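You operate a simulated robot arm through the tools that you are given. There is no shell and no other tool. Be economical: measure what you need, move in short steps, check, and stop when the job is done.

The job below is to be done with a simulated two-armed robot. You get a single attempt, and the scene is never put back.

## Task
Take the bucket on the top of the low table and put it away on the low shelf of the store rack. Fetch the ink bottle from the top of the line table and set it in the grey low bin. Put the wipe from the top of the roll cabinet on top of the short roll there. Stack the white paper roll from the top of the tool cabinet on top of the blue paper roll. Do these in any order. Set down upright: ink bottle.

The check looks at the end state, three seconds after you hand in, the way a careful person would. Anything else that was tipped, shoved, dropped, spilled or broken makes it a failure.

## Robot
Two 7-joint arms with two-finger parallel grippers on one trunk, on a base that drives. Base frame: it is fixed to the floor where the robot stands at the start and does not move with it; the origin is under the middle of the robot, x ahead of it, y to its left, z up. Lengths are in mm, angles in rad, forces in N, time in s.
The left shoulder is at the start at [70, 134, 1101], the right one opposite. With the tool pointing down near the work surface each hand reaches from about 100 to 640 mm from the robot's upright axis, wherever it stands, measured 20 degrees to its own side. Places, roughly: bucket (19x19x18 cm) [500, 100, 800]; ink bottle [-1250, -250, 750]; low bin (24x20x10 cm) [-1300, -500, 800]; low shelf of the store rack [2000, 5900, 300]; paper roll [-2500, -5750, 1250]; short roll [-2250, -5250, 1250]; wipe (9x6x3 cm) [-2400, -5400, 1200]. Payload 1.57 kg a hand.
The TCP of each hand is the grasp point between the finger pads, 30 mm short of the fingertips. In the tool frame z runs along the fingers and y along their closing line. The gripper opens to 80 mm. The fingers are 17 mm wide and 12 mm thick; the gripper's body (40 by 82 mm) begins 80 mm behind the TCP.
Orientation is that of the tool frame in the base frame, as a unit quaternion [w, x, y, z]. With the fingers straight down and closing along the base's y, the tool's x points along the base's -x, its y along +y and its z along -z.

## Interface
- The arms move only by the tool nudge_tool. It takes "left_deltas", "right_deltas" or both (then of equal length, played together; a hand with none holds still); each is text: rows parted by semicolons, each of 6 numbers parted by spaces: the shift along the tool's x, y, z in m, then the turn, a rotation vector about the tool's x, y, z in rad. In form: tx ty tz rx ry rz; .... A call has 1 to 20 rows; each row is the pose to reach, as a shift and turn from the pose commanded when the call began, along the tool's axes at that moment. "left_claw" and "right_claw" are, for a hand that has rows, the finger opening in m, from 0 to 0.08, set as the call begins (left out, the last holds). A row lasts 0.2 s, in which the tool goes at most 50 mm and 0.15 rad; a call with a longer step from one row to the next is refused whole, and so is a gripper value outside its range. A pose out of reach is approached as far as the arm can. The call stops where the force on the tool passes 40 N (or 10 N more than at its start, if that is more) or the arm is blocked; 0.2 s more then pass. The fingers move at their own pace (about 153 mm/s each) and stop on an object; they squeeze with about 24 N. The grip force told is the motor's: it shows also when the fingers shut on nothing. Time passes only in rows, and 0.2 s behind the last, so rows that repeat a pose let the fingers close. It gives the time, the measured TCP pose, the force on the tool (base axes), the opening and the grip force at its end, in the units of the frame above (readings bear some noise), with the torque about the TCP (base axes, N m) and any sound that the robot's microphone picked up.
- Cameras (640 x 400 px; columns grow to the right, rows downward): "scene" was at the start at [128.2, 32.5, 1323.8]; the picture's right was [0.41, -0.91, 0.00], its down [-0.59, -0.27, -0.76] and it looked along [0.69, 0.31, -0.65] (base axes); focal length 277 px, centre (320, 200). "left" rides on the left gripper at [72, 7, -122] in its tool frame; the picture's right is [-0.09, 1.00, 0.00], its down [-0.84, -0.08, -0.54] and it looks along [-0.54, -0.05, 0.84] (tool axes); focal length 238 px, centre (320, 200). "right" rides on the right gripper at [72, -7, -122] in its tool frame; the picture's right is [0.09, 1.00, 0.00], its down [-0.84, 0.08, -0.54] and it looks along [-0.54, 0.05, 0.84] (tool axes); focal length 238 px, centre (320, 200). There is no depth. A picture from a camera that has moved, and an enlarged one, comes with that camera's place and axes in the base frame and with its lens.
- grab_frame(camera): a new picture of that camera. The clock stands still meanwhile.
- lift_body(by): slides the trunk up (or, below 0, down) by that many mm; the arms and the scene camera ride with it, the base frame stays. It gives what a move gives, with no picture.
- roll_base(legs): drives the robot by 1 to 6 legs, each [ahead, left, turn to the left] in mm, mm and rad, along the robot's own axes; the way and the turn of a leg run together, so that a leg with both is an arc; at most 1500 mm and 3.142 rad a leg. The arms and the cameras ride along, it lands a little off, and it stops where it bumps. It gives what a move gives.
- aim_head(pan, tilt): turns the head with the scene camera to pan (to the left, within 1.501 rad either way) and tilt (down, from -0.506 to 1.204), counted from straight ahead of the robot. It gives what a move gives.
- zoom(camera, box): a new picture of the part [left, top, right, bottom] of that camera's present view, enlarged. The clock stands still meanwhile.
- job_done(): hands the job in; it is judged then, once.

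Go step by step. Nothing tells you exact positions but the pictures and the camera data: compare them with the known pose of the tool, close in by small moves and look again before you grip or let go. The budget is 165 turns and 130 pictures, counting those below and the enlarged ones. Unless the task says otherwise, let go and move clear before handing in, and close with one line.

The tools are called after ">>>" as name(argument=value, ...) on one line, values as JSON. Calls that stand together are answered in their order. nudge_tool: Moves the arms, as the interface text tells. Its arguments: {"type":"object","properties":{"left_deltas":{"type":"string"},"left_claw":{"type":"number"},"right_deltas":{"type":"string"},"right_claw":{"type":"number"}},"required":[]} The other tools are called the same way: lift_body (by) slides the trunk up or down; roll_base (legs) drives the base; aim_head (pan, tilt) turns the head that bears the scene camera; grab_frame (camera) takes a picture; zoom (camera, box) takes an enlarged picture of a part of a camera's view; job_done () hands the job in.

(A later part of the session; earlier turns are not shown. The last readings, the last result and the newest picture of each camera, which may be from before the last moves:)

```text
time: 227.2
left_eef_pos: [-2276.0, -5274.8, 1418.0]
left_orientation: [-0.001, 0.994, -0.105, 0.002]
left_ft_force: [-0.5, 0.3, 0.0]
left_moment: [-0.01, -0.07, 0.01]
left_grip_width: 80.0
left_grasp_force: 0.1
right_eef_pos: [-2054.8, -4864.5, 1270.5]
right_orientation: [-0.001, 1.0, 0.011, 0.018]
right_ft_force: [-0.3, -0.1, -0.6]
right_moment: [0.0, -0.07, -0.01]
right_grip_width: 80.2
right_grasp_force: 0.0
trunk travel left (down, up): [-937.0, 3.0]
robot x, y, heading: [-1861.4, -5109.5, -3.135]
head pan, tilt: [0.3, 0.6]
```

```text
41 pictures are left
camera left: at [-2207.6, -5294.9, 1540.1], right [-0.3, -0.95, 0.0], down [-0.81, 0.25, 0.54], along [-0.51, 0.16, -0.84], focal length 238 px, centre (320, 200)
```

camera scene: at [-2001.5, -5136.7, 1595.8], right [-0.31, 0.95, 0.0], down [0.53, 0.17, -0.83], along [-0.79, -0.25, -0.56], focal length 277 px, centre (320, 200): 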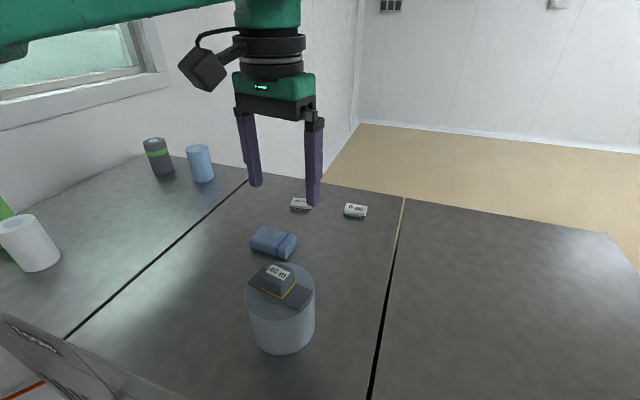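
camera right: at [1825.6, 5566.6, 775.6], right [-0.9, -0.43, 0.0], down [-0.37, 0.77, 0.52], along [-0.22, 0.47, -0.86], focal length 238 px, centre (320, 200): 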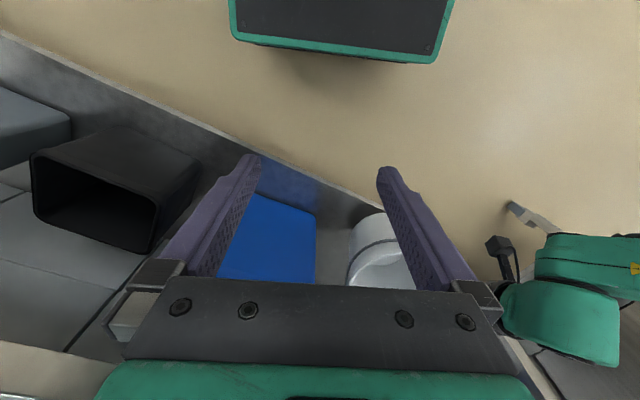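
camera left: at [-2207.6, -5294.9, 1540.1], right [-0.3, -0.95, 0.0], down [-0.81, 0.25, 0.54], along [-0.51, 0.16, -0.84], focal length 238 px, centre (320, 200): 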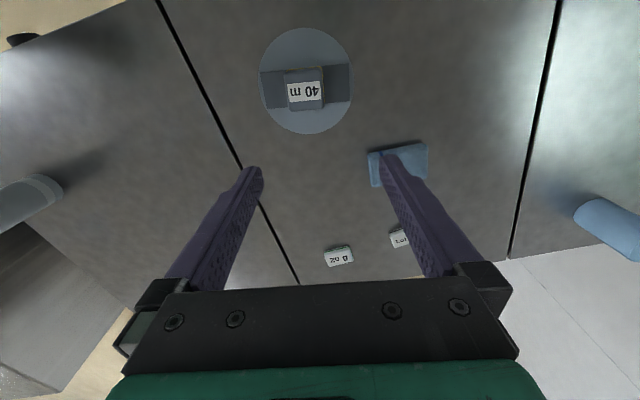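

I'll carry the hand over the wipe at about (-2386, -5362) and turn it a quarter so it closes across the wipe's 60 mm side.

>>> nudge_tool(left_deltas="-0.009 0.011 0 0 0 0.148;-0.018 0.022 0 0 0 0.296;-0.027 0.033 0 0 0 0.444;-0.036 0.044 0 0 0 0.592;-0.045 0.054 0 0 0 0.74;-0.054 0.065 0 0 0 0.888;-0.063 0.076 0 0 0 1.036;-0.072 0.087 0 0 0 1.184;-0.081 0.098 0.02 0 0 1.332;-0.0894 0.108 0.05 0 0 1.48;-0.0894 0.108 0.05 0 0 1.48")

>>> grab_frame(camera="left")

>>> grab_frame(camera="scene")

```text
time: 229.6
left_eef_pos: [-2380.3, -5361.6, 1370.2]
left_orientation: [0.0, -0.663, 0.748, 0.001]
left_ft_force: [1.3, 0.2, -0.1]
left_moment: [0.03, 0.0, 0.0]
left_grip_width: 79.9
left_grasp_force: 0.0
right_eef_pos: [-2049.6, -4864.1, 1271.7]
right_orientation: [-0.002, 1.0, 0.011, 0.016]
right_ft_force: [-0.3, 0.5, 0.4]
right_moment: [-0.01, -0.01, 0.02]
right_grip_width: 79.8
right_grasp_force: 0.1
trunk travel left (down, up): [-937.0, 3.0]
robot x, y, heading: [-1858.5, -5108.2, -3.128]
head pan, tilt: [0.3, 0.6]
```

```text
40 pictures are left
camera left: at [-2395.6, -5431.0, 1491.6], right [-0.98, 0.21, 0.0], down [0.18, 0.82, 0.54], along [0.12, 0.53, -0.84], focal length 238 px, centre (320, 200)
```

left: 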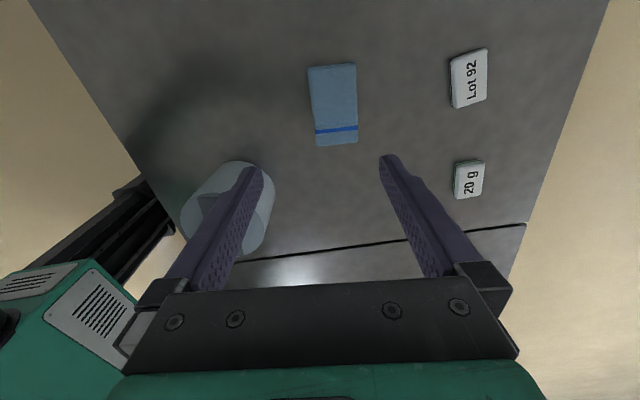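

```text
39 pictures are left
camera scene: at [-1990.9, -5136.6, 1594.4], right [-0.3, 0.95, 0.0], down [0.54, 0.17, -0.83], along [-0.79, -0.25, -0.56], focal length 277 px, centre (320, 200)
```

scene: 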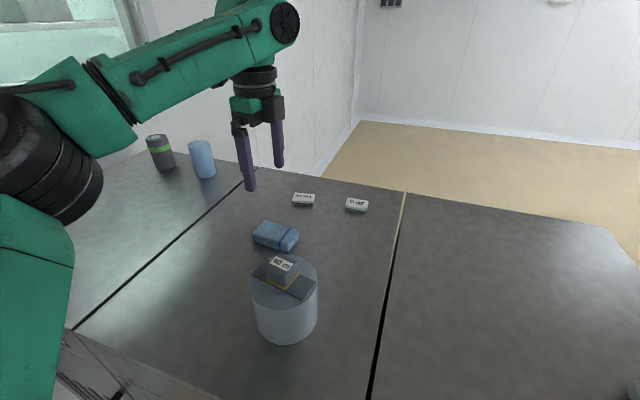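

The wipe is centred near (-2397, -5368), aligned with the hand. I'll shift and descend to z 1235, then check.

>>> nudge_tool(left_deltas="0.004 0.008 0 0 0 0;0.008 0.016 0.03 0 0 0;0.008 0.016 0.07 0 0 0;0.008 0.016 0.11 0 0 0;0.008 0.016 0.135 0 0 0;0.008 0.016 0.135 0 0 0")

>>> grab_frame(camera="left")

>>> zoom(camera="scene", box=[200, 160, 360, 288])

```text
time: 230.9
left_eef_pos: [-2394.6, -5367.4, 1236.7]
left_orientation: [0.001, -0.663, 0.749, 0.0]
left_ft_force: [0.5, -1.0, -0.2]
left_moment: [-0.01, 0.0, 0.01]
left_grip_width: 80.2
left_grasp_force: 0.0
right_eef_pos: [-2048.6, -4864.6, 1271.0]
right_orientation: [-0.001, 1.0, 0.011, 0.015]
right_ft_force: [-0.1, 0.0, -0.4]
right_moment: [-0.02, 0.01, 0.0]
right_grip_width: 79.9
right_grasp_force: 0.0
trunk travel left (down, up): [-937.0, 3.0]
robot x, y, heading: [-1856.1, -5107.1, -3.129]
head pan, tilt: [0.3, 0.6]
```

```text
38 pictures are left
camera left: at [-2411.2, -5437.2, 1356.9], right [-0.98, 0.21, 0.0], down [0.18, 0.82, 0.54], along [0.11, 0.53, -0.84], focal length 238 px, centre (320, 200)
```

left: 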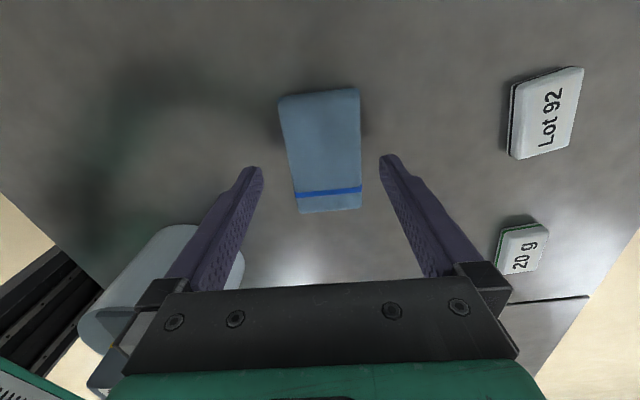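

```text
3.12 times, centred on (280, 224) of scene
camera zoom: at [-1990.9, -5136.5, 1594.4], right [-0.3, 0.95, 0.0], down [0.54, 0.17, -0.83], along [-0.79, -0.25, -0.56], focal length 864 px, centre (445, 125)
```

zoom: 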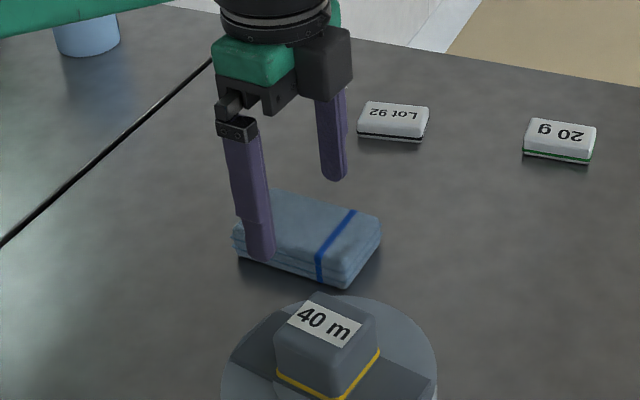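

The wipe is between the fingers; I'll shift 9 mm along its length and go down the last 19 mm, then close.

>>> nudge_tool(left_deltas="0.009 0 0 0 0 0;0.009 0 0.008 0 0 0;0.009 0 0.014 0 0 0;0.009 0 0.019 0 0 0;0.009 0 0.019 0 0 0")

>>> zoom(camera="scene", box=[200, 160, 360, 288])

```text
time: 232.2
left_eef_pos: [-2397.8, -5376.5, 1215.6]
left_orientation: [0.001, -0.663, 0.748, 0.0]
left_ft_force: [0.0, -1.2, 0.0]
left_moment: [-0.02, 0.0, -0.01]
left_grip_width: 79.8
left_grasp_force: 0.1
right_eef_pos: [-2049.6, -4864.8, 1272.1]
right_orientation: [-0.002, 1.0, 0.012, 0.016]
right_ft_force: [-0.5, 0.0, 0.4]
right_moment: [-0.02, -0.02, 0.0]
right_grip_width: 79.9
right_grasp_force: 0.0
trunk travel left (down, up): [-937.0, 3.0]
robot x, y, heading: [-1855.5, -5107.1, -3.13]
head pan, tilt: [0.3, 0.6]
```

```text
3.12 times, centred on (280, 224) of scene
camera zoom: at [-1991.3, -5136.6, 1594.4], right [-0.3, 0.95, 0.0], down [0.54, 0.17, -0.82], along [-0.79, -0.25, -0.57], focal length 864 px, centre (445, 125)
```

zoom: 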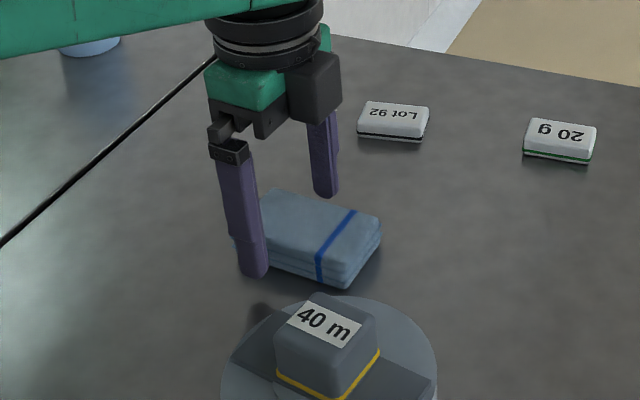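

>>> nudge_tool(left_deltas="-0.006 0 0.003 0 0 0;-0.006 0 0.003 0 0 0")

>>> nudge_tool(left_deltas="0 0 0 0 0 0;0 0 0 0 0 0;0 0 0 0 0 0;0 0 0 0 0 0", left_claw=0.0)

>>> nudge_tool(left_deltas="0 0 -0.02 0 0 0;0 0 -0.06 0 0 0;0 0 -0.1 0 0 0;0 0 -0.14 0 0 0;0 0 -0.165 0 0 0;0 0 -0.165 0 0 0")

>>> grab_frame(camera="left")

>>> grab_frame(camera="scene")

```text
time: 232.8
left_eef_pos: [-2397.0, -5369.5, 1213.4]
left_orientation: [0.0, -0.664, 0.748, 0.0]
left_ft_force: [-0.1, 0.1, -0.8]
left_moment: [0.01, -0.01, -0.01]
left_grip_width: 80.0
left_grasp_force: 0.1
right_eef_pos: [-2048.8, -4862.4, 1270.8]
right_orientation: [-0.001, 1.0, 0.011, 0.015]
right_ft_force: [-0.7, 0.7, 0.4]
right_moment: [-0.02, 0.01, -0.01]
right_grip_width: 79.8
right_grasp_force: 0.1
trunk travel left (down, up): [-937.0, 3.0]
robot x, y, heading: [-1858.5, -5107.7, -3.133]
head pan, tilt: [0.3, 0.6]
```

```text
time: 233.8
left_eef_pos: [-2396.2, -5371.7, 1213.2]
left_orientation: [0.001, -0.664, 0.748, 0.0]
left_ft_force: [0.0, 0.3, 0.8]
left_moment: [-0.06, 0.01, 0.04]
left_grip_width: 52.8
left_grasp_force: 23.8
right_eef_pos: [-2049.5, -4863.5, 1272.2]
right_orientation: [-0.002, 1.0, 0.012, 0.016]
right_ft_force: [0.2, 0.0, 0.3]
right_moment: [-0.02, 0.02, 0.03]
right_grip_width: 79.9
right_grasp_force: 0.0
trunk travel left (down, up): [-937.0, 3.0]
robot x, y, heading: [-1859.7, -5110.0, -3.131]
head pan, tilt: [0.3, 0.6]
```

```text
time: 235.2
left_eef_pos: [-2390.2, -5373.2, 1376.7]
left_orientation: [0.0, -0.664, 0.748, 0.001]
left_ft_force: [-0.7, 0.1, -0.7]
left_moment: [-0.01, 0.04, -0.01]
left_grip_width: 52.9
left_grasp_force: 23.6
left hand out of reach, approached as far as the arm can: row 5, 6
right_eef_pos: [-2049.3, -4863.7, 1272.7]
right_orientation: [-0.002, 1.0, 0.011, 0.015]
right_ft_force: [0.3, 0.2, 0.1]
right_moment: [-0.01, -0.02, 0.04]
right_grip_width: 80.1
right_grasp_force: 0.1
trunk travel left (down, up): [-937.0, 3.0]
robot x, y, heading: [-1858.4, -5105.9, -3.13]
head pan, tilt: [0.3, 0.6]
```

```text
35 pictures are left
camera left: at [-2406.0, -5443.1, 1498.7], right [-0.98, 0.21, 0.0], down [0.18, 0.82, 0.54], along [0.11, 0.53, -0.84], focal length 238 px, centre (320, 200)
```

left: 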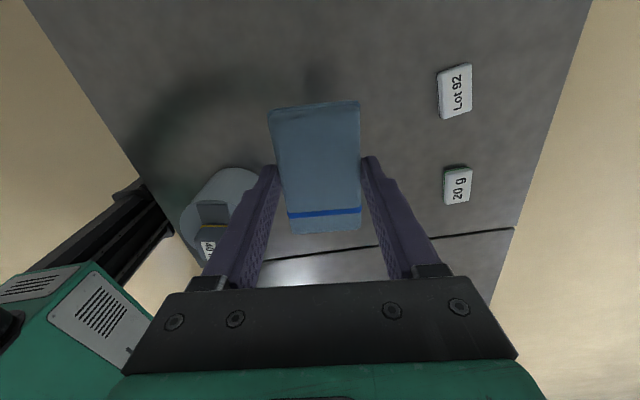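

```text
34 pictures are left
camera scene: at [-1990.5, -5136.7, 1594.5], right [-0.3, 0.95, 0.0], down [0.54, 0.17, -0.83], along [-0.79, -0.25, -0.56], focal length 277 px, centre (320, 200)
```

scene: 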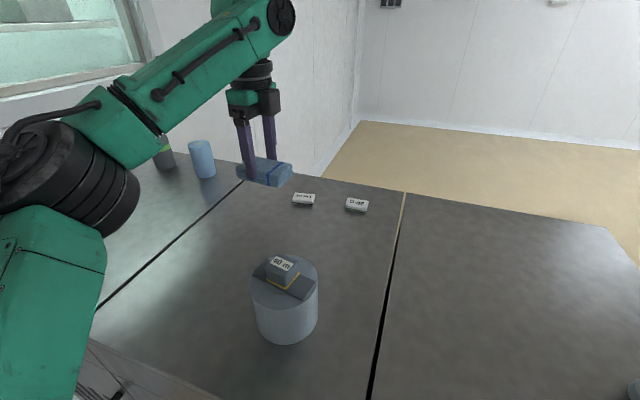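

The wipe is held, gripped almost at its middle. I'll carry it over the roll's knob at about (-2228, -5271).

>>> nudge_tool(left_deltas="-0.02 -0.024 0 0 0 0;-0.042 -0.05 -0.01 0 0 0;-0.063 -0.075 -0.015 0 0 0;-0.084 -0.1 -0.015 0 0 0;-0.105 -0.125 -0.015 0 0 0;-0.1246 -0.1483 -0.01 0 0 0;-0.1246 -0.1483 -0.005 0 0 0;-0.1246 -0.1483 -0.005 0 0 0")

>>> grab_frame(camera="left")

>>> zoom(camera="scene", box=[200, 200, 360, 360])

```text
time: 236.9
left_eef_pos: [-2229.6, -5266.2, 1378.6]
left_orientation: [0.001, -0.663, 0.748, 0.0]
left_ft_force: [-0.5, 0.2, -0.6]
left_moment: [0.02, 0.02, 0.04]
left_grip_width: 53.0
left_grasp_force: 23.5
right_eef_pos: [-2050.1, -4864.4, 1271.8]
right_orientation: [-0.002, 1.0, 0.011, 0.016]
right_ft_force: [-0.5, 0.3, 1.3]
right_moment: [-0.04, 0.01, -0.02]
right_grip_width: 80.2
right_grasp_force: 0.0
trunk travel left (down, up): [-937.0, 3.0]
robot x, y, heading: [-1858.0, -5109.3, -3.134]
head pan, tilt: [0.3, 0.6]
```

```text
33 pictures are left
camera left: at [-2244.7, -5336.4, 1500.6], right [-0.98, 0.21, 0.0], down [0.18, 0.82, 0.54], along [0.12, 0.53, -0.84], focal length 238 px, centre (320, 200)
```

left: 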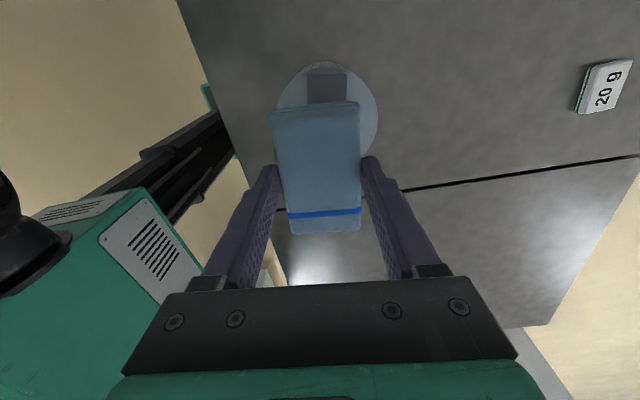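

```text
2.50 times, centred on (280, 280) of scene
camera zoom: at [-1992.0, -5137.2, 1594.3], right [-0.3, 0.95, 0.0], down [0.54, 0.17, -0.82], along [-0.79, -0.25, -0.57], focal length 692 px, centre (420, 0)
```

zoom: 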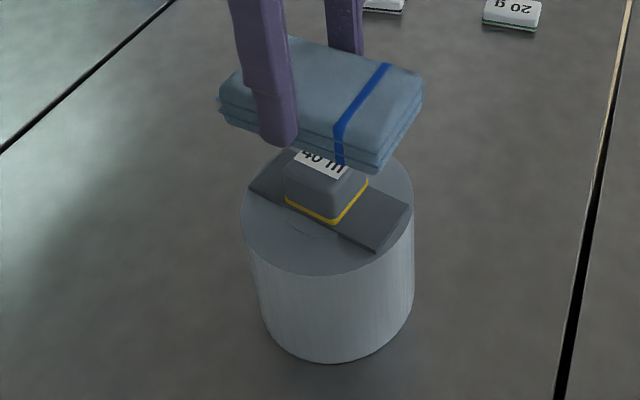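

Horizontally it looks centred, but the height cue is uncertain. I'll lower 22 mm and compare again before contact.

>>> nudge_tool(left_deltas="0 0 0.008 0 0 0;0 0 0.016 0 0 0;0 0 0.022 0 0 0;0 0 0.022 0 0 0")

>>> zoom(camera="scene", box=[200, 200, 360, 360])

>>> zoom(camera="left", box=[240, 30, 420, 250])

```text
time: 237.9
left_eef_pos: [-2229.9, -5265.3, 1357.9]
left_orientation: [0.001, -0.663, 0.748, 0.001]
left_ft_force: [0.3, -0.2, 0.0]
left_moment: [0.01, -0.01, 0.01]
left_grip_width: 53.0
left_grasp_force: 24.5
right_eef_pos: [-2050.4, -4863.3, 1271.4]
right_orientation: [-0.002, 1.0, 0.011, 0.016]
right_ft_force: [0.5, -0.9, 0.8]
right_moment: [0.0, -0.01, 0.03]
right_grip_width: 79.9
right_grasp_force: 0.1
trunk travel left (down, up): [-937.0, 3.0]
robot x, y, heading: [-1857.5, -5104.8, -3.134]
head pan, tilt: [0.3, 0.6]
```

```text
2.50 times, centred on (280, 280) of scene
camera zoom: at [-1991.0, -5136.4, 1594.4], right [-0.3, 0.95, 0.0], down [0.54, 0.17, -0.83], along [-0.79, -0.25, -0.56], focal length 692 px, centre (420, 0)
```

zoom: 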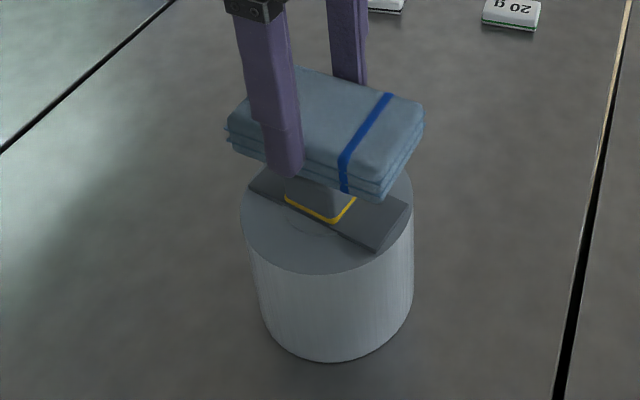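

```text
1.82 times, centred on (330, 140) of left
camera zoom: at [-2244.5, -5335.2, 1479.9], right [-0.98, 0.21, 0.0], down [0.18, 0.82, 0.54], along [0.11, 0.53, -0.84], focal length 433 px, centre (302, 309)
```

zoom: 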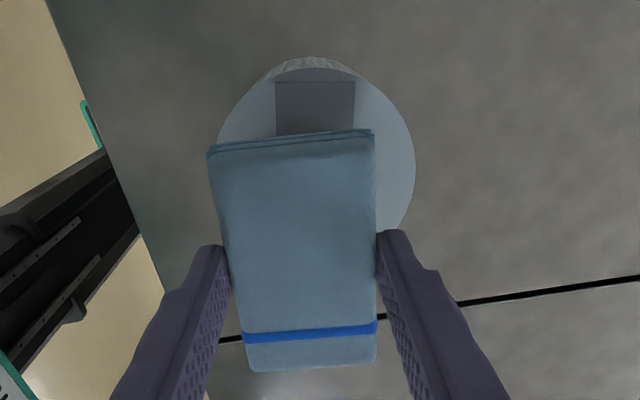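

The left view shows the knob centre about 6 mm further at x -2236. I'll correct by that and lower 8 mm.

>>> nudge_tool(left_deltas="0.005 0.0055 0 0 0 0;0.005 0.0055 0.003 0 0 0;0.005 0.0055 0.006 0 0 0;0.005 0.0055 0.008 0 0 0;0.005 0.0055 0.008 0 0 0")

>>> nudge_tool(left_deltas="0 0 0.0015 0 0 0;0 0 0.003 0 0 0;0 0 0.003 0 0 0")

```text
time: 239.2
left_eef_pos: [-2235.8, -5268.8, 1351.6]
left_orientation: [0.0, -0.663, 0.749, 0.0]
left_ft_force: [-0.8, 0.3, -0.6]
left_moment: [0.01, 0.0, 0.02]
left_grip_width: 52.7
left_grasp_force: 24.5
right_eef_pos: [-2048.9, -4864.3, 1272.3]
right_orientation: [-0.002, 1.0, 0.011, 0.015]
right_ft_force: [0.4, 0.0, 0.2]
right_moment: [-0.01, 0.01, -0.01]
right_grip_width: 80.0
right_grasp_force: 0.0
trunk travel left (down, up): [-937.0, 3.0]
robot x, y, heading: [-1856.9, -5108.5, -3.13]
head pan, tilt: [0.3, 0.6]
```

```text
time: 239.9
left_eef_pos: [-2234.1, -5269.0, 1348.5]
left_orientation: [0.0, -0.663, 0.749, 0.001]
left_ft_force: [-0.6, -0.2, -0.2]
left_moment: [-0.01, 0.01, -0.03]
left_grip_width: 53.0
left_grasp_force: 23.2
right_eef_pos: [-2048.9, -4864.6, 1272.2]
right_orientation: [-0.003, 1.0, 0.012, 0.015]
right_ft_force: [-0.5, 0.7, -0.3]
right_moment: [0.01, 0.01, -0.01]
right_grip_width: 79.8
right_grasp_force: 0.1
trunk travel left (down, up): [-937.0, 3.0]
robot x, y, heading: [-1857.8, -5106.2, -3.128]
head pan, tilt: [0.3, 0.6]
```

>>> nudge_tool(left_deltas="0 0 0.0015 0 0 0;0 0 0.003 0 0 0;0 0 0.003 0 0 0")

>>> nudge_tool(left_deltas="0 0 0.0015 0 0 0;0 0 0.003 0 0 0;0 0 0.003 0 0 0")

>>> zoom(camera="scene", box=[200, 200, 360, 360])

```text
time: 240.8
left_eef_pos: [-2235.4, -5269.5, 1346.0]
left_orientation: [0.0, -0.664, 0.748, 0.0]
left_ft_force: [-0.5, -1.2, -0.9]
left_moment: [0.0, 0.0, 0.02]
left_grip_width: 53.2
left_grasp_force: 23.4
right_eef_pos: [-2050.2, -4862.5, 1271.0]
right_orientation: [-0.001, 1.0, 0.01, 0.016]
right_ft_force: [-0.5, -0.3, 0.5]
right_moment: [0.02, -0.02, 0.01]
right_grip_width: 80.1
right_grasp_force: 0.1
trunk travel left (down, up): [-937.0, 3.0]
robot x, y, heading: [-1856.2, -5108.6, -3.13]
head pan, tilt: [0.3, 0.6]
```

```text
time: 241.6
left_eef_pos: [-2234.9, -5269.6, 1343.3]
left_orientation: [0.001, -0.663, 0.749, 0.0]
left_ft_force: [0.8, -0.3, -0.9]
left_moment: [-0.01, 0.0, -0.01]
left_grip_width: 53.0
left_grasp_force: 24.5
right_eef_pos: [-2049.8, -4865.1, 1271.1]
right_orientation: [-0.002, 1.0, 0.011, 0.015]
right_ft_force: [0.5, 0.7, 0.1]
right_moment: [0.02, 0.01, -0.02]
right_grip_width: 79.8
right_grasp_force: 0.0
trunk travel left (down, up): [-937.0, 3.0]
robot x, y, heading: [-1857.0, -5106.7, -3.132]
head pan, tilt: [0.3, 0.6]
```

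```text
2.50 times, centred on (280, 280) of scene
camera zoom: at [-1991.1, -5136.6, 1594.4], right [-0.3, 0.95, 0.0], down [0.54, 0.17, -0.83], along [-0.79, -0.25, -0.57], focal length 692 px, centre (420, 0)
```

zoom: 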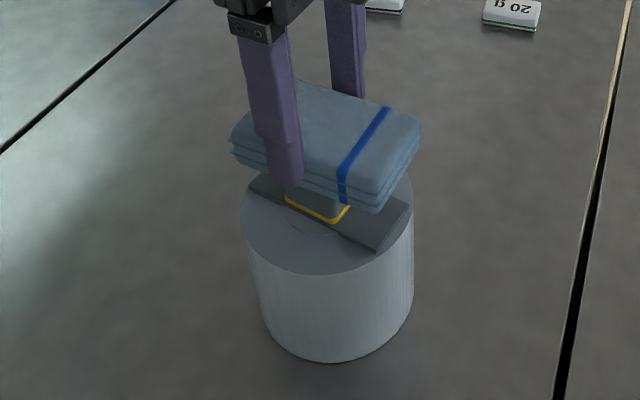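

>>> nudge_tool(left_deltas="0 0 0.0015 0 0 0;0 0 0.003 0 0 0;0 0 0.003 0 0 0")

>>> nudge_tool(left_deltas="0 0 0.001 0 0 0;0 0 0.002 0 0 0;0 0 0.002 0 0 0")

```text
time: 242.3
left_eef_pos: [-2233.8, -5269.1, 1339.0]
left_orientation: [0.001, -0.663, 0.749, 0.0]
left_ft_force: [0.7, 0.3, -0.2]
left_moment: [-0.01, 0.01, 0.0]
left_grip_width: 52.6
left_grasp_force: 23.8
right_eef_pos: [-2050.0, -4864.2, 1271.8]
right_orientation: [-0.002, 1.0, 0.012, 0.016]
right_ft_force: [-0.1, 0.1, -0.5]
right_moment: [-0.02, -0.04, -0.04]
right_grip_width: 80.0
right_grasp_force: 0.0
trunk travel left (down, up): [-937.0, 3.0]
robot x, y, heading: [-1855.8, -5103.0, -3.13]
head pan, tilt: [0.3, 0.6]
```

```text
time: 243.2
left_eef_pos: [-2235.2, -5268.3, 1337.1]
left_orientation: [0.001, -0.664, 0.748, 0.0]
left_ft_force: [-0.1, 0.4, 0.8]
left_moment: [-0.03, 0.0, -0.03]
left_grip_width: 53.0
left_grasp_force: 23.8
right_eef_pos: [-2049.6, -4863.5, 1272.6]
right_orientation: [-0.002, 1.0, 0.011, 0.015]
right_ft_force: [0.6, 0.6, 0.1]
right_moment: [0.02, 0.02, 0.01]
right_grip_width: 80.0
right_grasp_force: 0.1
trunk travel left (down, up): [-937.0, 3.0]
robot x, y, heading: [-1856.4, -5104.3, -3.125]
head pan, tilt: [0.3, 0.6]
```

>>> nudge_tool(left_deltas="0 0 0.001 0 0 0;0 0 0.002 0 0 0;0 0 0.002 0 0 0")

>>> zoom(camera="scene", box=[220, 210, 320, 310])

```text
time: 243.9
left_eef_pos: [-2235.8, -5269.8, 1335.9]
left_orientation: [0.0, -0.663, 0.749, 0.002]
left_ft_force: [-1.7, 0.4, 6.3]
left_moment: [0.07, 0.02, 0.02]
left_grip_width: 52.7
left_grasp_force: 23.8
right_eef_pos: [-2049.5, -4862.6, 1271.5]
right_orientation: [-0.001, 1.0, 0.012, 0.015]
right_ft_force: [-0.6, -0.3, 0.4]
right_moment: [-0.05, -0.01, 0.01]
right_grip_width: 79.9
right_grasp_force: 0.0
trunk travel left (down, up): [-937.0, 3.0]
robot x, y, heading: [-1856.0, -5105.6, -3.136]
head pan, tilt: [0.3, 0.6]
```

```text
4.00 times, centred on (270, 260) of scene
camera zoom: at [-1991.0, -5136.2, 1594.5], right [-0.3, 0.95, 0.0], down [0.54, 0.17, -0.83], along [-0.79, -0.25, -0.56], focal length 1106 px, centre (520, -40)
```

zoom: 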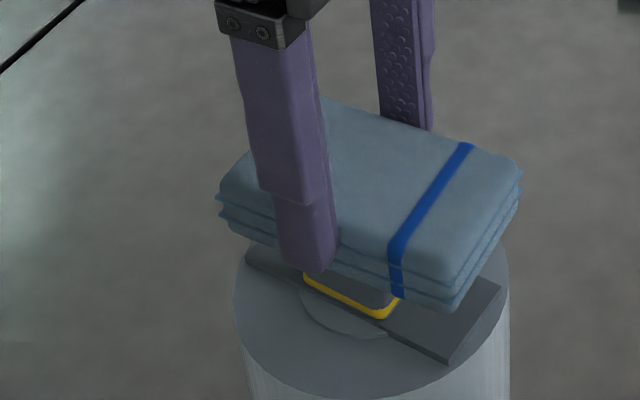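

The wipe touches the knob top and looks well centred on it. I'll release and rise.

>>> nudge_tool(left_deltas="0 0 -0.001 0 0 0;0 0 -0.001 0 0 0;0 0 -0.001 0 0 0;0 0 -0.001 0 0 0", left_claw=0.08)

>>> zoom(camera="scene", box=[220, 210, 320, 310])

```text
time: 244.9
left_eef_pos: [-2236.5, -5269.5, 1335.0]
left_orientation: [0.001, -0.664, 0.748, 0.001]
left_ft_force: [0.5, 0.7, 0.2]
left_moment: [0.04, 0.0, -0.02]
left_grip_width: 79.9
left_grasp_force: 0.1
right_eef_pos: [-2050.2, -4864.0, 1272.2]
right_orientation: [-0.002, 1.0, 0.011, 0.016]
right_ft_force: [0.5, 0.8, 0.0]
right_moment: [0.01, -0.03, 0.02]
right_grip_width: 80.1
right_grasp_force: 0.0
trunk travel left (down, up): [-937.0, 3.0]
robot x, y, heading: [-1860.2, -5107.2, -3.126]
head pan, tilt: [0.3, 0.6]
```

```text
4.00 times, centred on (270, 260) of scene
camera zoom: at [-1991.1, -5136.7, 1594.4], right [-0.3, 0.95, 0.0], down [0.54, 0.17, -0.82], along [-0.79, -0.25, -0.57], focal length 1106 px, centre (520, -40)
```

zoom: 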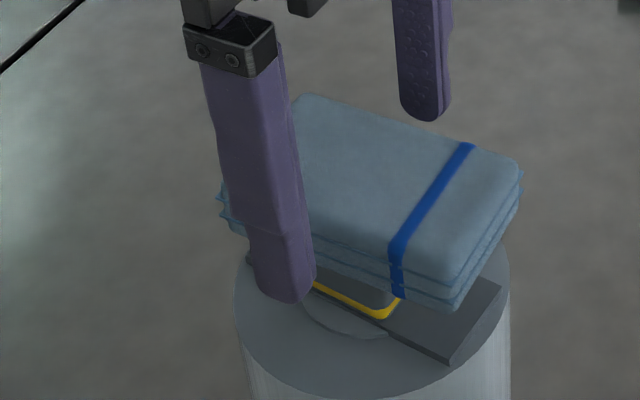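

The wipe rests stably on the roll. I'll rise clear and back away; for the far blue roll I'll use the left hand pitched forward about 60° with the arm extended.

>>> nudge_tool(left_deltas="0 0 -0.015 0 0 0;0 0 -0.03 0 0 0;0 0 -0.05 0 0 0;0 0 -0.07 0 0 0;0 0 -0.07 0 0 0")

>>> roll_base(legs=[[-370, 0, 0]])

>>> grab_frame(camera="scene")

```text
time: 246.2
left_eef_pos: [-2236.2, -5269.7, 1405.5]
left_orientation: [0.001, -0.663, 0.748, 0.001]
left_ft_force: [-0.1, -1.0, -0.2]
left_moment: [-0.02, 0.02, -0.01]
left_grip_width: 80.0
left_grasp_force: 0.1
right_eef_pos: [-2049.9, -4863.9, 1272.2]
right_orientation: [-0.002, 1.0, 0.011, 0.015]
right_ft_force: [0.2, 0.4, -0.7]
right_moment: [0.03, -0.02, 0.0]
right_grip_width: 79.9
right_grasp_force: 0.1
trunk travel left (down, up): [-937.0, 3.0]
robot x, y, heading: [-1856.4, -5110.0, -3.133]
head pan, tilt: [0.3, 0.6]
```

```text
time: 248.5
left_eef_pos: [-1869.4, -5266.4, 1403.8]
left_orientation: [0.001, -0.662, 0.75, 0.0]
left_ft_force: [-0.2, -1.0, 0.1]
left_moment: [0.02, -0.02, 0.01]
left_grip_width: 79.7
left_grasp_force: 0.1
right_eef_pos: [-1680.2, -4860.8, 1271.9]
right_orientation: [-0.002, 1.0, 0.009, 0.018]
right_ft_force: [-0.9, 0.2, 0.4]
right_moment: [0.01, -0.02, 0.04]
right_grip_width: 79.9
right_grasp_force: 0.1
trunk travel left (down, up): [-937.0, 3.0]
robot x, y, heading: [-1486.8, -5103.1, -3.136]
head pan, tilt: [0.3, 0.6]
```

```text
26 pictures are left
camera scene: at [-1624.3, -5133.3, 1594.0], right [-0.3, 0.95, 0.0], down [0.54, 0.17, -0.82], along [-0.79, -0.25, -0.57], focal length 277 px, centre (320, 200)
```

scene: 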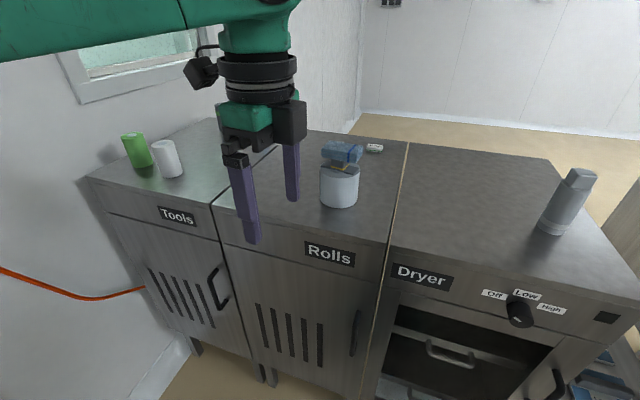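

I'll turn the hand back square, then extend it forward while pitching it 60°.

>>> nudge_tool(left_deltas="0 0 0 0 0 -0.142;0 0 0 0 0 -0.284;0 0 0 0 0 -0.426;0 0 0 0 0 -0.568;0 0 0 0 0 -0.71;0 0 0 0 0 -0.852;0 0 0 0 0 -0.994;0 0 0 0 0 -1.136;0 0 0 0 0 -1.278;0 0 0 0 0 -1.42;0 0 0 0 0 -1.562;0 0 0 0 0 -1.697;0 0 0 0 0 -1.697")

>>> nudge_tool(left_deltas="-0.03 0.011 0 0 -0.13 0;-0.06 0.022 0 0 -0.26 0;-0.09 0.034 0 0 -0.39 0;-0.12 0.045 0.01 0 -0.52 0;-0.15 0.056 0.02 0 -0.65 0;-0.18 0.068 0.03 0 -0.78 0;-0.21 0.079 0.04 0 -0.91 0;-0.24 0.09 0.05 0 -1.05 0;-0.24 0.09 0.05 0 -1.05 0")

>>> grab_frame(camera="scene")

```text
time: 251.3
left_eef_pos: [-1865.7, -5267.5, 1406.5]
left_orientation: [-0.001, 1.0, 0.002, -0.001]
left_ft_force: [-0.1, -0.2, 0.2]
left_moment: [0.01, 0.02, 0.02]
left_grip_width: 79.9
left_grasp_force: 0.0
right_eef_pos: [-1678.0, -4860.4, 1272.3]
right_orientation: [-0.002, 1.0, 0.009, 0.016]
right_ft_force: [1.0, -0.4, -0.4]
right_moment: [0.01, -0.01, 0.0]
right_grip_width: 80.2
right_grasp_force: 0.0
trunk travel left (down, up): [-937.0, 3.0]
robot x, y, heading: [-1489.6, -5102.7, -3.138]
head pan, tilt: [0.3, 0.6]
```

```text
time: 253.3
left_eef_pos: [-2105.0, -5357.5, 1353.4]
left_orientation: [-0.001, 0.866, 0.001, -0.501]
left_ft_force: [-1.1, 0.1, 0.4]
left_moment: [0.03, -0.01, -0.04]
left_grip_width: 79.9
left_grasp_force: 0.1
right_eef_pos: [-1677.1, -4859.6, 1272.3]
right_orientation: [-0.002, 1.0, 0.009, 0.016]
right_ft_force: [-0.4, 0.4, 0.5]
right_moment: [-0.02, -0.03, -0.05]
right_grip_width: 79.9
right_grasp_force: 0.0
trunk travel left (down, up): [-937.0, 3.0]
robot x, y, heading: [-1486.1, -5103.3, -3.135]
head pan, tilt: [0.3, 0.6]
```

```text
25 pictures are left
camera scene: at [-1620.4, -5133.4, 1594.4], right [-0.3, 0.95, 0.0], down [0.54, 0.17, -0.83], along [-0.79, -0.25, -0.56], focal length 277 px, centre (320, 200)
```

scene: 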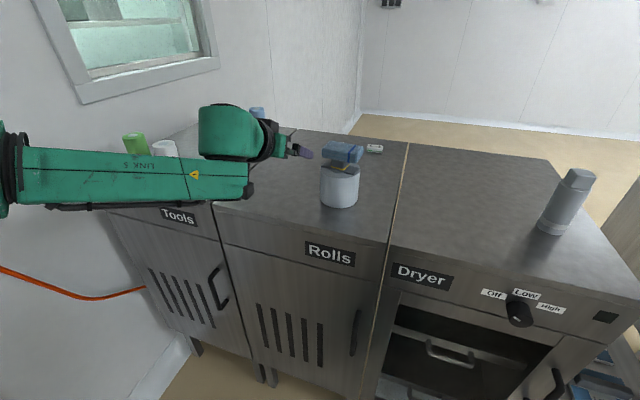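

It works, but the elbow still juts left. I'll back off 100 mm and extend the arm further to pull the elbow in.

>>> roll_base(legs=[[-100, 0, 0]])

>>> nudge_tool(left_deltas="-0.016 0.015 0.028 0 0 0;-0.032 0.03 0.056 0 0 0;-0.048 0.045 0.084 0 0 0;-0.065 0.06 0.1126 0 0 0;-0.065 0.06 0.1126 0 0 0")

>>> grab_frame(camera="scene")

```text
time: 254.5
left_eef_pos: [-2013.3, -5355.9, 1350.0]
left_orientation: [-0.001, 0.867, 0.0, -0.498]
left_ft_force: [-0.4, 0.1, -0.3]
left_moment: [-0.02, 0.02, -0.04]
left_grip_width: 80.2
left_grasp_force: 0.0
right_eef_pos: [-1584.8, -4860.4, 1270.5]
right_orientation: [-0.002, 1.0, 0.007, 0.018]
right_ft_force: [0.5, 1.1, -0.1]
right_moment: [0.03, -0.06, 0.01]
right_grip_width: 80.0
right_grasp_force: 0.0
trunk travel left (down, up): [-937.0, 3.0]
robot x, y, heading: [-1386.6, -5103.8, -3.141]
head pan, tilt: [0.3, 0.6]
```

```text
time: 255.7
left_eef_pos: [-2138.0, -5414.1, 1351.4]
left_orientation: [-0.001, 0.866, 0.001, -0.501]
left_ft_force: [0.0, 0.3, 0.8]
left_moment: [0.01, -0.01, 0.0]
left_grip_width: 79.9
left_grasp_force: 0.1
right_eef_pos: [-1578.9, -4860.4, 1271.9]
right_orientation: [-0.002, 1.0, 0.007, 0.016]
right_ft_force: [-0.4, 1.2, 0.5]
right_moment: [-0.02, -0.01, 0.02]
right_grip_width: 79.9
right_grasp_force: 0.1
trunk travel left (down, up): [-937.0, 3.0]
robot x, y, heading: [-1385.9, -5102.2, -3.139]
head pan, tilt: [0.3, 0.6]
```

```text
24 pictures are left
camera scene: at [-1523.2, -5133.5, 1594.2], right [-0.3, 0.95, 0.0], down [0.54, 0.17, -0.82], along [-0.79, -0.25, -0.57], focal length 277 px, centre (320, 200)
```

scene: 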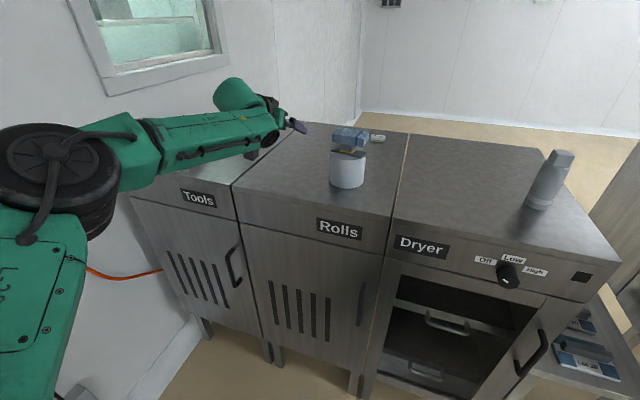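

The arm is now extended, with the elbow well in. I'll sidestep 375 mm to the left to line up with the white roll and look.

>>> roll_base(legs=[[-40, 375, 0]])

>>> grab_frame(camera="left")

>>> grab_frame(camera="scene")

```text
time: 258.1
left_eef_pos: [-2100.3, -5783.8, 1354.5]
left_orientation: [-0.002, 0.865, -0.005, -0.501]
left_ft_force: [0.1, 0.0, -0.2]
left_moment: [-0.02, -0.02, 0.02]
left_grip_width: 80.0
left_grasp_force: 0.0
right_eef_pos: [-1537.1, -5234.5, 1271.6]
right_orientation: [0.001, 1.0, 0.002, 0.015]
right_ft_force: [-0.4, -0.4, 0.4]
right_moment: [0.0, 0.03, 0.02]
right_grip_width: 80.0
right_grasp_force: 0.0
trunk travel left (down, up): [-937.0, 3.0]
robot x, y, heading: [-1345.7, -5481.5, 3.136]
head pan, tilt: [0.3, 0.6]
```

```text
23 pictures are left
camera left: at [-1958.2, -5790.8, 1352.5], right [-0.06, -1.0, 0.08], down [0.05, 0.08, 1.0], along [-1.0, 0.06, 0.05], focal length 238 px, centre (320, 200)
```

left: 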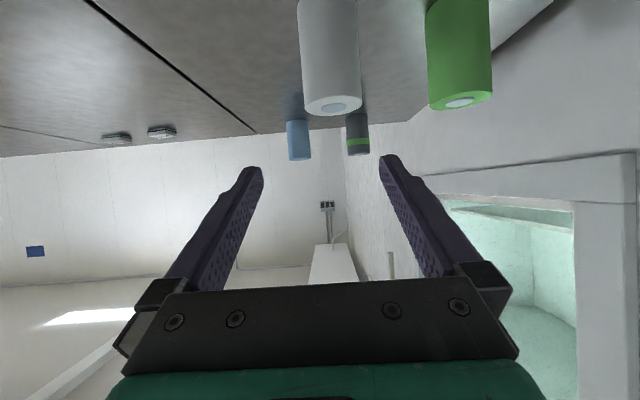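

```text
22 pictures are left
camera scene: at [-1482.9, -5507.3, 1594.4], right [-0.29, 0.96, 0.0], down [0.54, 0.16, -0.83], along [-0.79, -0.24, -0.56], focal length 277 px, centre (320, 200)
```

scene: 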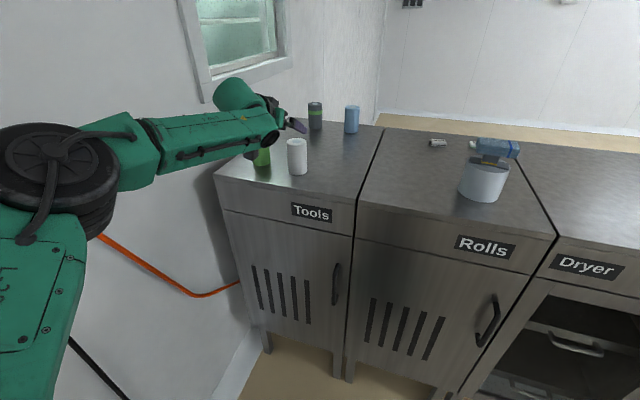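

The white roll is at (-2192, -5796), 57 mm wide with its top at about 1277; the blue one is at (-2578, -5706) with its top at about 1273. I'll lower the hand to z 1237 in front of the white roll.

>>> nudge_tool(left_deltas="0.02 0.003 0.0117 0 0 0;0.04 0.006 0.0234 0 0 0;0.06 0.009 0.035 0 0 0;0.08 0.011 0.0468 0 0 0;0.101 0.011 0.0585 0 0 0;0.101 0.011 0.0585 0 0 0")

>>> grab_frame(camera="left")

```text
time: 259.5
left_eef_pos: [-2098.4, -5797.8, 1250.2]
left_orientation: [-0.003, 0.866, -0.005, -0.5]
left_ft_force: [-0.2, 1.1, 0.0]
left_moment: [0.02, 0.02, -0.01]
left_grip_width: 80.0
left_grasp_force: 0.0
left hand out of reach, approached as far as the arm can: row 5, 6
right_eef_pos: [-1535.8, -5237.5, 1272.2]
right_orientation: [-0.001, 1.0, 0.003, 0.015]
right_ft_force: [0.4, 0.0, 0.2]
right_moment: [-0.04, 0.0, -0.02]
right_grip_width: 80.1
right_grasp_force: 0.1
trunk travel left (down, up): [-937.0, 3.0]
robot x, y, heading: [-1352.1, -5483.6, 3.135]
head pan, tilt: [0.3, 0.6]
```

```text
21 pictures are left
camera left: at [-1956.9, -5805.4, 1248.7], right [-0.06, -1.0, 0.08], down [0.05, 0.08, 1.0], along [-1.0, 0.06, 0.05], focal length 238 px, centre (320, 200)
```

left: 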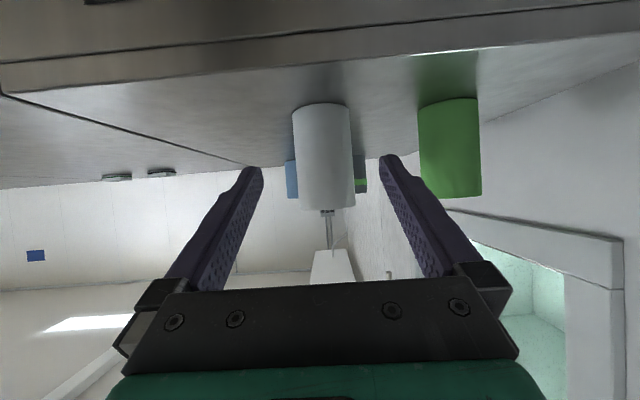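

The roll sits centred between the fingers. I'll lower the trunk 14 mm and roll forward 92 mm.

>>> lift_body(by=-14)

>>> roll_base(legs=[[70, 3, 0]])

>>> grab_frame(camera="left")

```text
time: 260.1
left_eef_pos: [-2100.2, -5798.0, 1236.0]
left_orientation: [-0.004, 0.866, -0.004, -0.5]
left_ft_force: [-0.3, -0.5, -0.3]
left_moment: [-0.02, 0.0, -0.02]
left_grip_width: 80.0
left_grasp_force: 0.1
right_eef_pos: [-1537.5, -5237.5, 1257.8]
right_orientation: [-0.002, 1.0, 0.002, 0.015]
right_ft_force: [-0.4, -0.8, -0.5]
right_moment: [0.0, 0.0, -0.01]
right_grip_width: 79.8
right_grasp_force: 0.1
trunk travel left (down, up): [-923.0, 17.0]
robot x, y, heading: [-1350.8, -5481.8, 3.14]
head pan, tilt: [0.3, 0.6]
```

```text
time: 261.1
left_eef_pos: [-2159.9, -5799.8, 1242.2]
left_orientation: [-0.003, 0.864, -0.005, -0.504]
left_ft_force: [0.6, -0.6, 0.7]
left_moment: [-0.01, 0.0, 0.01]
left_grip_width: 80.1
left_grasp_force: 0.1
right_eef_pos: [-1597.1, -5238.7, 1259.5]
right_orientation: [-0.001, 1.0, 0.002, 0.01]
right_ft_force: [1.1, -0.4, 0.0]
right_moment: [0.0, 0.07, -0.01]
right_grip_width: 79.7
right_grasp_force: 0.1
trunk travel left (down, up): [-923.0, 17.0]
robot x, y, heading: [-1418.5, -5483.1, 3.134]
head pan, tilt: [0.3, 0.6]
```

```text
20 pictures are left
camera left: at [-2018.1, -5807.2, 1240.1], right [-0.06, -1.0, 0.08], down [0.06, 0.08, 1.0], along [-1.0, 0.06, 0.06], focal length 238 px, centre (320, 200)
```

left: 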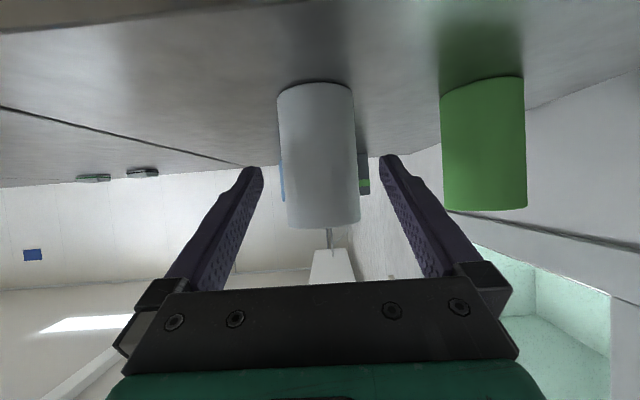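

>>> nudge_tool(left_deltas="0 0 0 0 0 0;-0.006 0 0.0105 0 0 0;-0.012 0 0.021 0 0 0;-0.0125 0 0.0217 0 0 0")

>>> grab_frame(camera="left")

```text
time: 262.1
left_eef_pos: [-2172.7, -5800.5, 1239.3]
left_orientation: [-0.004, 0.866, -0.006, -0.5]
left_ft_force: [0.6, -0.4, -0.2]
left_moment: [-0.02, -0.03, -0.01]
left_grip_width: 80.0
left_grasp_force: 0.1
left hand out of reach, approached as far as the arm can: row 2, 3, 4
right_eef_pos: [-1608.2, -5239.4, 1257.5]
right_orientation: [-0.002, 1.0, 0.002, 0.016]
right_ft_force: [0.7, -0.7, 0.4]
right_moment: [-0.03, -0.01, 0.0]
right_grip_width: 79.9
right_grasp_force: 0.0
trunk travel left (down, up): [-923.0, 17.0]
robot x, y, heading: [-1416.1, -5484.8, 3.132]
head pan, tilt: [0.3, 0.6]
```

```text
19 pictures are left
camera left: at [-2031.0, -5808.2, 1238.1], right [-0.06, -1.0, 0.08], down [0.05, 0.08, 1.0], along [-1.0, 0.06, 0.05], focal length 238 px, centre (320, 200)
```

left: 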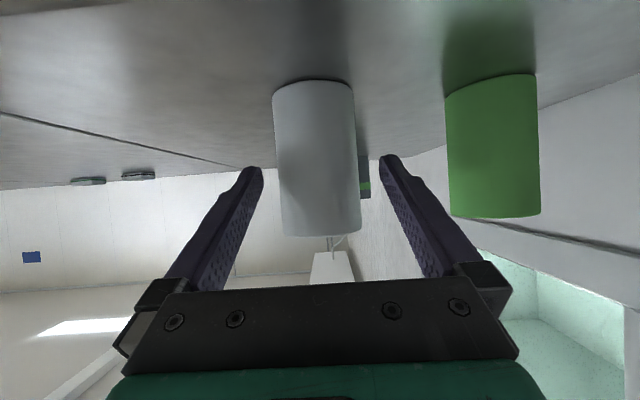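

The arm is at full reach, so I'll roll the base 20 mm further and then close.

>>> roll_base(legs=[[20, 0, 0]])

>>> nudge_tool(left_deltas="0 0 0 0 0 0;0 0 0 0 0 0;0 0 0 0 0 0;0 0 0 0 0 0;0 0 0 0 0 0", left_claw=0.0)

>>> grab_frame(camera="left")

```text
time: 262.9
left_eef_pos: [-2185.8, -5800.3, 1242.9]
left_orientation: [-0.004, 0.865, -0.005, -0.501]
left_ft_force: [0.5, -0.5, 0.1]
left_moment: [-0.01, -0.01, -0.02]
left_grip_width: 79.9
left_grasp_force: 0.1
right_eef_pos: [-1620.1, -5238.8, 1258.9]
right_orientation: [-0.001, 1.0, 0.002, 0.013]
right_ft_force: [0.7, 0.1, 0.8]
right_moment: [0.0, 0.02, 0.0]
right_grip_width: 80.3
right_grasp_force: 0.1
trunk travel left (down, up): [-923.0, 17.0]
robot x, y, heading: [-1438.5, -5484.3, 3.131]
head pan, tilt: [0.3, 0.6]
```

```text
time: 264.1
left_eef_pos: [-2189.3, -5800.4, 1244.3]
left_orientation: [-0.003, 0.864, -0.004, -0.503]
left_ft_force: [-6.9, -2.4, 17.9]
left_moment: [-0.25, 0.85, -0.01]
left_grip_width: 58.6
left_grasp_force: 24.0
right_eef_pos: [-1623.8, -5238.6, 1258.9]
right_orientation: [-0.001, 1.0, 0.002, 0.014]
right_ft_force: [0.8, 0.2, -0.3]
right_moment: [-0.01, 0.03, -0.05]
right_grip_width: 79.7
right_grasp_force: 0.0
trunk travel left (down, up): [-923.0, 17.0]
robot x, y, heading: [-1438.0, -5484.5, 3.138]
head pan, tilt: [0.3, 0.6]
```

```text
18 pictures are left
camera left: at [-2047.6, -5806.9, 1242.3], right [-0.06, -1.0, 0.08], down [0.06, 0.08, 1.0], along [-1.0, 0.06, 0.05], focal length 238 px, centre (320, 200)
```

left: 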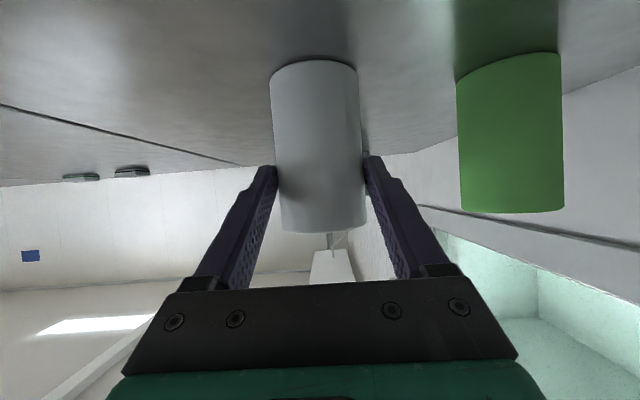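

The roll is gripped at 58.6 mm. I'll lift it with the trunk and then the arm.

>>> lift_body(by=16)

>>> nudge_tool(left_deltas="-0.009 0 -0.005 0 0 0;-0.026 0 -0.015 0 0 0;-0.043 0 -0.025 0 0 0;-0.06 0 -0.035 0 0 0;-0.078 0 -0.045 0 0 0;-0.095 0 -0.055 0 0 0;-0.104 0 -0.06 0 0 0;-0.104 0 -0.06 0 0 0")

>>> grab_frame(camera="scene")

```text
time: 264.7
left_eef_pos: [-2189.8, -5800.6, 1256.1]
left_orientation: [-0.004, 0.866, -0.005, -0.5]
left_ft_force: [0.2, -0.6, -1.1]
left_moment: [0.01, -0.03, -0.04]
left_grip_width: 58.7
left_grasp_force: 23.8
right_eef_pos: [-1625.1, -5239.1, 1274.3]
right_orientation: [-0.003, 1.0, 0.001, 0.015]
right_ft_force: [-0.1, -0.4, 0.1]
right_moment: [0.02, 0.01, -0.01]
right_grip_width: 80.0
right_grasp_force: 0.0
trunk travel left (down, up): [-939.0, 1.0]
robot x, y, heading: [-1437.1, -5483.9, 3.126]
head pan, tilt: [0.3, 0.6]
```

```text
time: 266.5
left_eef_pos: [-2191.4, -5800.6, 1375.4]
left_orientation: [-0.004, 0.866, -0.005, -0.5]
left_ft_force: [0.3, -0.4, -0.1]
left_moment: [-0.01, -0.06, 0.01]
left_grip_width: 58.7
left_grasp_force: 24.0
right_eef_pos: [-1625.5, -5240.0, 1272.4]
right_orientation: [-0.002, 1.0, 0.002, 0.015]
right_ft_force: [0.0, 0.4, 0.1]
right_moment: [0.02, 0.02, -0.02]
right_grip_width: 80.2
right_grasp_force: 0.0
trunk travel left (down, up): [-939.0, 1.0]
robot x, y, heading: [-1436.2, -5479.3, 3.137]
head pan, tilt: [0.3, 0.6]
```

```text
17 pictures are left
camera scene: at [-1572.9, -5513.3, 1596.4], right [-0.29, 0.96, 0.0], down [0.54, 0.16, -0.82], along [-0.79, -0.24, -0.57], focal length 277 px, centre (320, 200)
```

scene: 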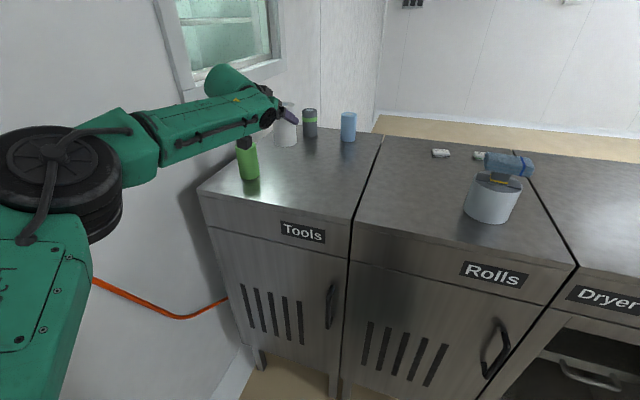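

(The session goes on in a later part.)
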